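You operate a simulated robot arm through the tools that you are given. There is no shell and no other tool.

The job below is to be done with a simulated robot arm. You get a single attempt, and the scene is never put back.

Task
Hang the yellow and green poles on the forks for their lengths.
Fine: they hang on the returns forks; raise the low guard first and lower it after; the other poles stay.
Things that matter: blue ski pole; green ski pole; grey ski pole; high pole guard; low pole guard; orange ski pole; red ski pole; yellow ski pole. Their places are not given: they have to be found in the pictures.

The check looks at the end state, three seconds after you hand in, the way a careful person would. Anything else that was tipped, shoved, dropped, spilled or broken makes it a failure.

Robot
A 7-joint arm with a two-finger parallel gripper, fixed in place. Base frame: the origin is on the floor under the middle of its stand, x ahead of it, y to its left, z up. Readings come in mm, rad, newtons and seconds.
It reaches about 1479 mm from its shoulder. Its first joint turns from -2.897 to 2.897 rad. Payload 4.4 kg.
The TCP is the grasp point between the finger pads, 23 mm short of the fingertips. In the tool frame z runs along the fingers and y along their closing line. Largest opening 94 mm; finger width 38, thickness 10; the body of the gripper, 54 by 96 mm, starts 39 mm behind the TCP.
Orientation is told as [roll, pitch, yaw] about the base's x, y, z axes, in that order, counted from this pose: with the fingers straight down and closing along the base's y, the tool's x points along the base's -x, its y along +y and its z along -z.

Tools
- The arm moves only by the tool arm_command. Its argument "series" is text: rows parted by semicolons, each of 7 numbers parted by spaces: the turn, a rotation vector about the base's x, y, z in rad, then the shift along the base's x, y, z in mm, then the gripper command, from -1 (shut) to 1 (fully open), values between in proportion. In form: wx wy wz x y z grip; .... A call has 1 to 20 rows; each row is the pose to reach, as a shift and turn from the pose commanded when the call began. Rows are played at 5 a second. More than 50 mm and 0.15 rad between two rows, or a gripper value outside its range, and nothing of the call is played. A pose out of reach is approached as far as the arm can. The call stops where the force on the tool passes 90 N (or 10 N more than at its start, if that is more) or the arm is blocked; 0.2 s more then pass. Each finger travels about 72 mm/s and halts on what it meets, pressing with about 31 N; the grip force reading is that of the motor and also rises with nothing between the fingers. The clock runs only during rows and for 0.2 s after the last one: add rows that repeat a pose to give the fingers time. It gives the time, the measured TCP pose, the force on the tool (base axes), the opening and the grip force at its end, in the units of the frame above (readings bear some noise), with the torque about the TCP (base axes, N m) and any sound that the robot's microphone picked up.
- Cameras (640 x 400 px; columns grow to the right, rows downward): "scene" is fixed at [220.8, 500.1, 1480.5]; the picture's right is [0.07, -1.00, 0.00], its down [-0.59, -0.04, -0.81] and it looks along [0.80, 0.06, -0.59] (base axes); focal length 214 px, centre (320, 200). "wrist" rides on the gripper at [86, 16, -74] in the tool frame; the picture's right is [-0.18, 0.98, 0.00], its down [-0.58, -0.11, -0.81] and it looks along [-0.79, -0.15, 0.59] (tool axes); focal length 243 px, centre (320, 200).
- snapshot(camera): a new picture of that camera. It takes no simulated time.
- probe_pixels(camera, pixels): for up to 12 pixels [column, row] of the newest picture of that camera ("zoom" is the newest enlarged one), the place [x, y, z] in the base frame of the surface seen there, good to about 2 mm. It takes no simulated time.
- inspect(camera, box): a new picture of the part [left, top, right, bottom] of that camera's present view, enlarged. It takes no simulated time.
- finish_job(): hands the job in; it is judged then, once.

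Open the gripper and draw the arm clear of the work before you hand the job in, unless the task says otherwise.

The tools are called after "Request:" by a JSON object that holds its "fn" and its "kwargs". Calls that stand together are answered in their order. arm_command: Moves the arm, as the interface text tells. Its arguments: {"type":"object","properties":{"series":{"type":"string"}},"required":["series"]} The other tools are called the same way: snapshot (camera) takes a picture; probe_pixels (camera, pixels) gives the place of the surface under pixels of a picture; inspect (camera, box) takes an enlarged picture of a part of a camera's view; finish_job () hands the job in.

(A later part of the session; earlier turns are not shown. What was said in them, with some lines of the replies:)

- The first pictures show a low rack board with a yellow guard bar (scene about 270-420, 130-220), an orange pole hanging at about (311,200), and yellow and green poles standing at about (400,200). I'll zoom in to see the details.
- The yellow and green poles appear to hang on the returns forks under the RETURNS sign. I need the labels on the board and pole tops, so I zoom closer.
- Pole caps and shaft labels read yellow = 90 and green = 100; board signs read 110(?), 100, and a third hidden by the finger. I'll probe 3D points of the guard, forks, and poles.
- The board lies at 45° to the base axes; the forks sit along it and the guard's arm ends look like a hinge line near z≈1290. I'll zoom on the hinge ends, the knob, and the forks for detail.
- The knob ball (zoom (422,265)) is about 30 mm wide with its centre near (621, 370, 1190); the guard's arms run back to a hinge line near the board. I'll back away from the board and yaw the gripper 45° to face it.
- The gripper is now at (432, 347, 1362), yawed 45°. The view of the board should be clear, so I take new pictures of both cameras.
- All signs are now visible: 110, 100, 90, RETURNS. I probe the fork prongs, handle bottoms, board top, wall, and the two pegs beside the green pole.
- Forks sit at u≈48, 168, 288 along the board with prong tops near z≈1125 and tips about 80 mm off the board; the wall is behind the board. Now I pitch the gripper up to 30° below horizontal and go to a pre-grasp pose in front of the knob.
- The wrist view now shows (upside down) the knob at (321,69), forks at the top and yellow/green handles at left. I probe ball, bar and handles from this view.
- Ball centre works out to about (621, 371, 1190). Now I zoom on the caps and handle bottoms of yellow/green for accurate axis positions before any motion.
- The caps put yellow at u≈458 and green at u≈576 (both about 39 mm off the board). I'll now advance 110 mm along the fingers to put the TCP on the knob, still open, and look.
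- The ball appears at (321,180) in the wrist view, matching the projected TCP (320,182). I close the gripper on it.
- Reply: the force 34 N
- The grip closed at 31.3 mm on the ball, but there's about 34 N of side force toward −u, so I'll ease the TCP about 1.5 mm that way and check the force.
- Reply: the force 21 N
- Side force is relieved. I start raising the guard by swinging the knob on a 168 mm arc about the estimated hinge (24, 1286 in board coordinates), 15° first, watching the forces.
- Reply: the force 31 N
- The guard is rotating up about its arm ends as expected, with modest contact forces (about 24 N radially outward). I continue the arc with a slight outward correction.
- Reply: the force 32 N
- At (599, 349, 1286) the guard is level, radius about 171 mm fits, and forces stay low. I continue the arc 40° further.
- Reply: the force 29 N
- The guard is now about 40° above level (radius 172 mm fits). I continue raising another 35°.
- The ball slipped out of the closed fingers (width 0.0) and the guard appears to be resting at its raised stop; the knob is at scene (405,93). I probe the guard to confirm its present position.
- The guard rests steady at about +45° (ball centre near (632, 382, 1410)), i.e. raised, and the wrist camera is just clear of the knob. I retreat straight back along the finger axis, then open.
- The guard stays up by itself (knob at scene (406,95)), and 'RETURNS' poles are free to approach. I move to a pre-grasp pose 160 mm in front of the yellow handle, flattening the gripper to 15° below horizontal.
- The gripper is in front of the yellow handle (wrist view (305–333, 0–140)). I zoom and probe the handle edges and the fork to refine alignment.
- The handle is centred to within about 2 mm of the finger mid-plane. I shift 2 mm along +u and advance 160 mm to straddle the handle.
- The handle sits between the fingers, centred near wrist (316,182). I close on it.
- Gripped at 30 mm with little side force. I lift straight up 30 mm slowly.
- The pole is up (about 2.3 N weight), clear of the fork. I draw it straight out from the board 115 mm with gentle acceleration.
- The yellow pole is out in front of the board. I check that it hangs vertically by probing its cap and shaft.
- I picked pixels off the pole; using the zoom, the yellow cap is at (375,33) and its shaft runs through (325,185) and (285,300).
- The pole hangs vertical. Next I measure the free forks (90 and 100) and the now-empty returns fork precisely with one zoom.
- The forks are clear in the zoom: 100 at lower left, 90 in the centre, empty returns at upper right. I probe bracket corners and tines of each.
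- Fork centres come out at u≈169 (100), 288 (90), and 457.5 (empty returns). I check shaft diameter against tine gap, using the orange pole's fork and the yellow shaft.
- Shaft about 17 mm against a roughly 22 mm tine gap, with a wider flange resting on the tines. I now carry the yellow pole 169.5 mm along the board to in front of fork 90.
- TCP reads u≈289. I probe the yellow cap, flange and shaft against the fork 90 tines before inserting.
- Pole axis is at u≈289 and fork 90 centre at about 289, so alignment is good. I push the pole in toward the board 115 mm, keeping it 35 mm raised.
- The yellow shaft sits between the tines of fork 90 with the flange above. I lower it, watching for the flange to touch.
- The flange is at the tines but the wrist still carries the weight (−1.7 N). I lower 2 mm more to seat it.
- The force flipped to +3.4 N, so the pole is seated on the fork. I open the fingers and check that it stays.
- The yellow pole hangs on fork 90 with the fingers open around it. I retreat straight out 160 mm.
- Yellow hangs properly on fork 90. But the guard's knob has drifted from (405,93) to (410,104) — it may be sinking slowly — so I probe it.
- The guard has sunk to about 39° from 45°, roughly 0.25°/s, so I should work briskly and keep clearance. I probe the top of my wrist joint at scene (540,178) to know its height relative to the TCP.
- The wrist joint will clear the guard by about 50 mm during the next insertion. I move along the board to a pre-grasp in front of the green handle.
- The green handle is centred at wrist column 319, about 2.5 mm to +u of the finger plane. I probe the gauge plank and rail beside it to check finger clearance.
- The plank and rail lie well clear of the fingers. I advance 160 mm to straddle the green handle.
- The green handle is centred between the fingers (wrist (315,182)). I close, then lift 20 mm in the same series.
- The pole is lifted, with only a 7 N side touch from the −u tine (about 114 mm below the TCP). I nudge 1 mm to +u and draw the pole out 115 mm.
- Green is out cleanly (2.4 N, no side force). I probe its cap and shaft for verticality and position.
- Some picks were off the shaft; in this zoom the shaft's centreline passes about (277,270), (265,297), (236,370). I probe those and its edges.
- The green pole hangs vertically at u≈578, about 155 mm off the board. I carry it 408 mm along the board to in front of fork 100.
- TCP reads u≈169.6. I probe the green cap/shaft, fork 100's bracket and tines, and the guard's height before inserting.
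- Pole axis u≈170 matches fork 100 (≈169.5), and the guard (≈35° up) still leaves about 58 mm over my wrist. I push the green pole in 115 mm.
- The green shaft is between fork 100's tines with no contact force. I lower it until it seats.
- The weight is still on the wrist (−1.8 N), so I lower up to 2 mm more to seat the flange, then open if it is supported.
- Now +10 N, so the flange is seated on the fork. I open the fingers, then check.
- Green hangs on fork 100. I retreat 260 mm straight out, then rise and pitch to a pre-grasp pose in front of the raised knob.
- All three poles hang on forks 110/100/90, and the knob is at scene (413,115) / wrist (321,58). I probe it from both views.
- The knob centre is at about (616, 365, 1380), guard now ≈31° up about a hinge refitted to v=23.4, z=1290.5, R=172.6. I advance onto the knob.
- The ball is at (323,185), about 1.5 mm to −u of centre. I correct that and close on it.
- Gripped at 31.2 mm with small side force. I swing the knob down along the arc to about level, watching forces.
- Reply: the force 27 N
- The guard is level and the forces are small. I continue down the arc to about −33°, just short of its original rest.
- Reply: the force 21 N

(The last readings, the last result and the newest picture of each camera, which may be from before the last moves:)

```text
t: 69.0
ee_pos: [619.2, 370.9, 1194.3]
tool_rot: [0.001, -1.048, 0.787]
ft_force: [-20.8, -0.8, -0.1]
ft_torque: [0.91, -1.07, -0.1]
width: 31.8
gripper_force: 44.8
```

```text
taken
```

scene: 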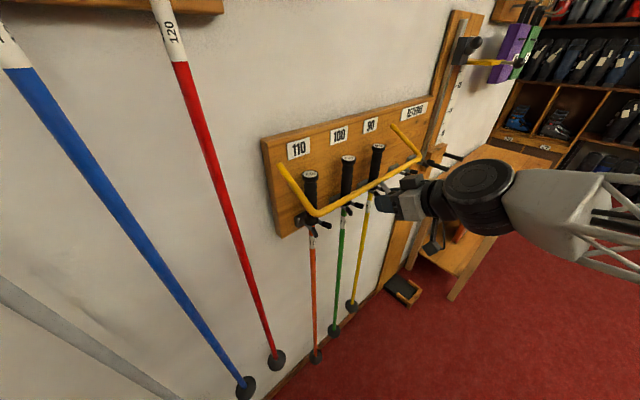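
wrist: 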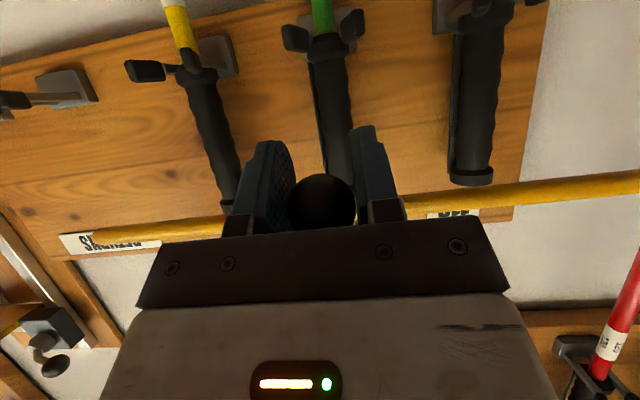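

The guard is nearly down; forces are modest. I compare the bar's height with its original (bar at scene (350,201) was z≈1215).

Request:
{"fn": "inspect", "kwargs": {"camera": "scene", "box": [260, 110, 440, 240]}}

Request:
{"fn": "probe_pixels", "kwargs": {"camera": "scene", "pixels": [[312, 215], [318, 215], [350, 200], [350, 198], [380, 184], [411, 164], [417, 158], [294, 185], [405, 139], [390, 205], [383, 200]]}}

```text
3.08 times, centred on (350, 175) of scene
```

zoom: 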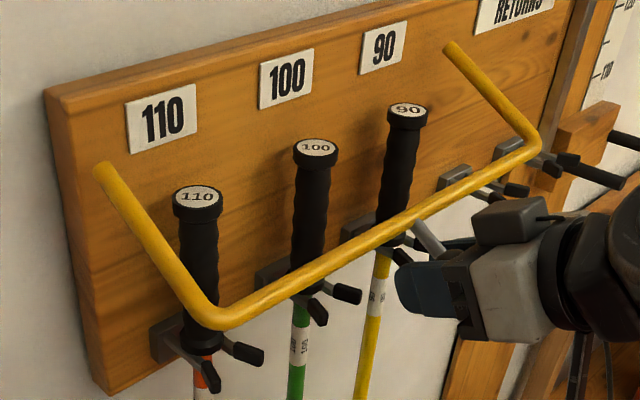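

```text
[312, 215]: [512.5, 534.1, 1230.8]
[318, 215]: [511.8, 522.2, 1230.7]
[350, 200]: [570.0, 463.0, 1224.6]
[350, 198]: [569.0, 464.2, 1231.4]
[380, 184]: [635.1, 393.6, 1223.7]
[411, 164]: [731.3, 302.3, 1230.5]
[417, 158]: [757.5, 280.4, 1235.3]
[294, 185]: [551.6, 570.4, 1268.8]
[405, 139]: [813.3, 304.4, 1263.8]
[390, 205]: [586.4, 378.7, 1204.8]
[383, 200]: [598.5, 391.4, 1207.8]
```

The bar is still about 10 mm (≈5°) above its original rest as the ball slid a bit in the grip. I continue down the tangent by about 13 mm.

Request:
{"fn": "arm_command", "kwargs": {"series": "0 0 0 1.6 1.6 -4.5 -1; 0 0 0 3.4 3.4 -9 -1; 0 0 0 5.4 5.4 -13 -1; 0 0 0 5.4 5.4 -13 -1; 0 0 0 5.4 5.4 -13 -1"}}

Request:
{"fn": "snapshot", "kwargs": {"camera": "scene"}}

Request:
{"fn": "probe_pixels", "kwargs": {"camera": "scene", "pixels": [[312, 217], [318, 217], [350, 201], [350, 199], [380, 187], [411, 166], [417, 160], [294, 186], [405, 140]]}}

Request:
{"fn": "snapshot", "kwargs": {"camera": "wrist"}}

```text
t: 70.2
ee_pos: [625.4, 378.0, 1181.6]
tool_rot: [0.0, -1.047, 0.785]
ft_force: [-21.9, 10.2, -2.4]
ft_torque: [0.42, -0.77, -0.16]
width: 31.7
gripper_force: 44.5
```

```text
taken
```

scene: 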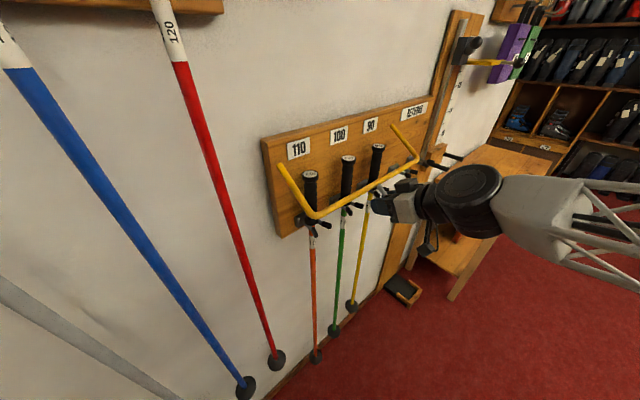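

```text
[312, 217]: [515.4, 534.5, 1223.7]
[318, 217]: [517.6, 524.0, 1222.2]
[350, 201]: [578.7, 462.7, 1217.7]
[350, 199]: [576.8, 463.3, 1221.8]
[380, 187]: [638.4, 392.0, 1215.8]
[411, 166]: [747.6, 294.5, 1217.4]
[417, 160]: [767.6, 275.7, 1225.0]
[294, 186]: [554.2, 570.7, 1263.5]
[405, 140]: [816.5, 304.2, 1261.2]
```

```text
taken
```

wrist: 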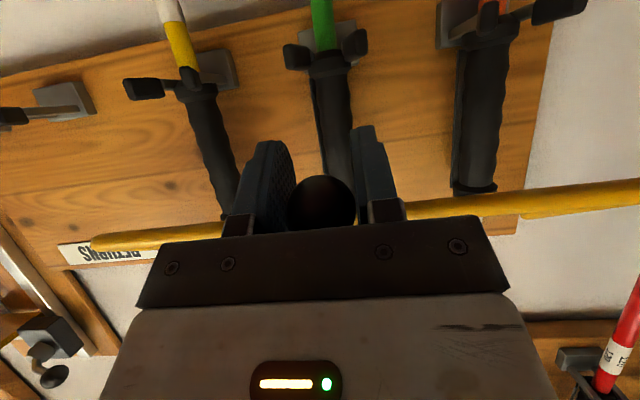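

The bar is now within about 2 mm of its original position. I press down a few mm more to reach the lower stop.

Request:
{"fn": "arm_command", "kwargs": {"series": "0 0 0 0.8 0.8 -1.8 -1; 0 0 0 1.6 1.6 -3.6 -1; 0 0 0 1.6 1.6 -3.6 -1; 0 0 0 1.6 1.6 -3.6 -1"}}

Request:
{"fn": "snapshot", "kwargs": {"camera": "scene"}}

Request:
{"fn": "probe_pixels", "kwargs": {"camera": "scene", "pixels": [[312, 217], [318, 217], [350, 201], [350, 199], [380, 187], [411, 166], [417, 160], [294, 186], [405, 140]]}}

```text
t: 71.2
ee_pos: [627.1, 377.7, 1179.9]
tool_rot: [-0.003, -1.048, 0.789]
ft_force: [-28.3, 28.9, 18.1]
ft_torque: [-0.27, -0.14, -0.34]
width: 31.6
gripper_force: 45.2
```

```text
taken
```

scene: 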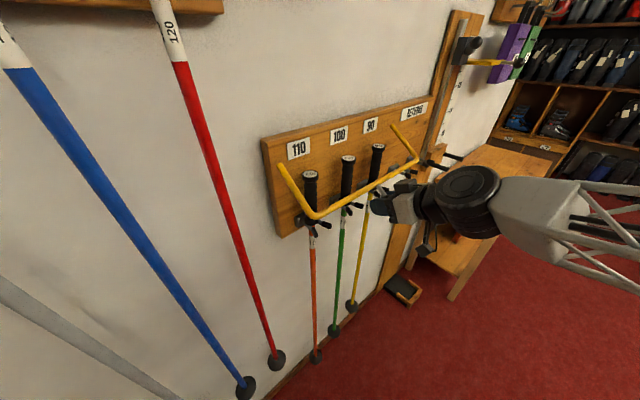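

```text
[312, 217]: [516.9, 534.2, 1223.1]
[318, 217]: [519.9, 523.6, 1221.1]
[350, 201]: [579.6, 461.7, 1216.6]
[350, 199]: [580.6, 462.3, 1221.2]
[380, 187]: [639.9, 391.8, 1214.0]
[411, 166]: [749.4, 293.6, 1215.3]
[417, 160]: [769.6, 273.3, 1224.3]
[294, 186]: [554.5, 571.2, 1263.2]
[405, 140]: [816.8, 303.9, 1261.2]
```

The bar readings match the original pose and the force (+18 N up) shows it is against its lower stop. I open the gripper fully and check it stays down.

Request:
{"fn": "arm_command", "kwargs": {"series": "0 0 0 -0.7 0.7 1 -0.2; 0 0 0 -0.7 0.7 1 0.2; 0 0 0 -0.7 0.7 1 0.7; 0 0 0 -0.7 0.7 1 1; 0 0 0 -0.7 0.7 1 1; 0 0 0 -0.7 0.7 1 1"}}

Request:
{"fn": "snapshot", "kwargs": {"camera": "wrist"}}

```text
t: 72.6
ee_pos: [627.5, 377.4, 1179.4]
tool_rot: [-0.001, -1.048, 0.785]
ft_force: [0.4, -0.2, 0.5]
ft_torque: [-0.01, -0.02, -0.02]
width: 93.9
gripper_force: 0.1
```

```text
taken
```

wrist: 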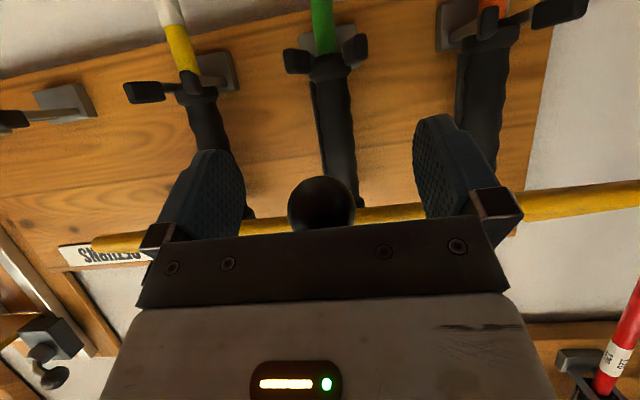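

The guard stays down and the fingers are free of the knob. I retreat along the finger axis and then further back from the board.

Request:
{"fn": "arm_command", "kwargs": {"series": "0 0 0 -6 -6 5 1; 0 0 0 -18 -18 15 1; 0 0 0 -36 -36 30 1; 0 0 0 -58 -58 47 1; 0 0 0 -82 -82 67 1; 0 0 0 -108 -108 80 1; 0 0 0 -135 -135 90 1; 0 0 0 -160 -160 95 1; 0 0 0 -175 -175 95 1; 0 0 0 -175 -175 95 1"}}

Request:
{"fn": "snapshot", "kwargs": {"camera": "scene"}}

Request:
{"fn": "inspect", "kwargs": {"camera": "scene", "box": [250, 90, 450, 240]}}

Request:
{"fn": "snapshot", "kwargs": {"camera": "wrist"}}

```text
t: 74.8
ee_pos: [452.6, 203.2, 1275.5]
tool_rot: [0.0, -1.048, 0.785]
ft_force: [-0.5, 0.9, -0.1]
ft_torque: [0.0, 0.01, 0.01]
width: 94.0
gripper_force: 0.1
```

```text
taken
```

scene: 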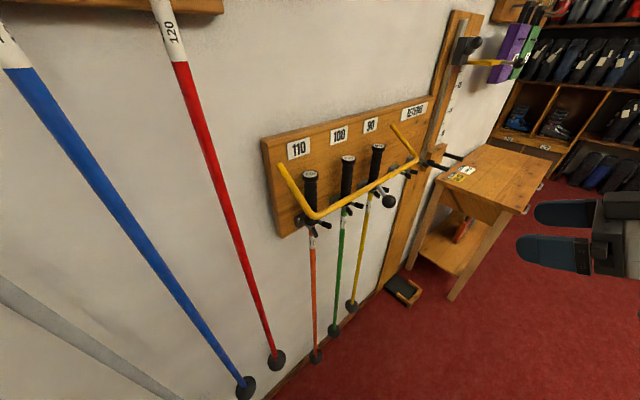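

```text
2.67 times, centred on (350, 165) of scene
```

zoom: 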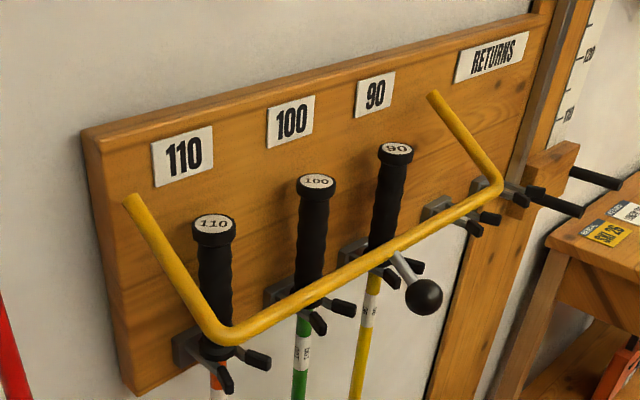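

```text
taken
```

wrist: 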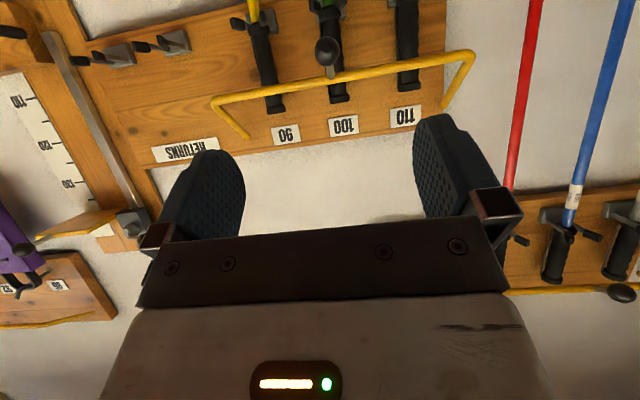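

Everything looks in place: orange/green/yellow on 110/100/90 and the guard across them. I do a final probe of the knob, bar and caps against the original values.

Request:
{"fn": "probe_pixels", "kwargs": {"camera": "scene", "pixels": [[389, 202], [318, 217], [350, 201], [380, 187], [411, 166], [312, 174], [347, 159], [378, 147]]}}

Request:
{"fn": "inspect", "kwargs": {"camera": "scene", "box": [285, 180, 405, 250]}}

```text
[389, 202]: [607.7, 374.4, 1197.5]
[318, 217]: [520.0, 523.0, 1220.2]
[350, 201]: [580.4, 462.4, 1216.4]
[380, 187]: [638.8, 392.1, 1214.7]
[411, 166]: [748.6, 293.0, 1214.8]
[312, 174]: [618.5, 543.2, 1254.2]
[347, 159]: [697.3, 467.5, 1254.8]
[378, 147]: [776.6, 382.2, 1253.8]
```

```text
5.33 times, centred on (345, 215) of scene
```

zoom: 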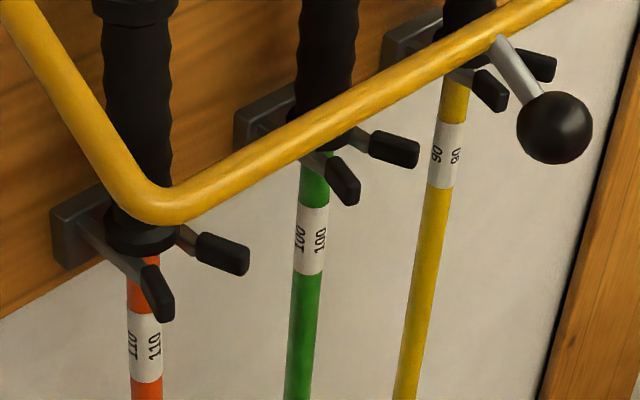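

The knob (607.7, 374.4, 1197.5) and bar match their starting readings. All three caps are at z≈1254, green is on fork 100, yellow is on fork 90, and the gripper is open and clear, so I hand the job in.

Request:
{"fn": "finish_job", "kwargs": {}}

```text
The job is handed in.
```

The yellow pole now hangs on the 90 fork and the green pole on the 100 fork, matching the lengths marked on their caps and shafts.

- **Poles:** Both sit fully on their forks, with caps at the same height as the orange 110 pole (about z = 1254 mm). I moved no other poles, and orange still hangs on its 110 fork.
- **Low guard:** I raised it before moving the poles and lowered it afterwards. Its bar and knob read within about 2 mm of where they started, and I felt it press against its lower stop. It does not hold itself up: it sank from about 45° to 31° while I worked, and stayed clear of the arm and the poles.
- **Arm:** The gripper is open and drawn back well clear of the board.

I handed the job in after checking these positions, and no verdict has come back.
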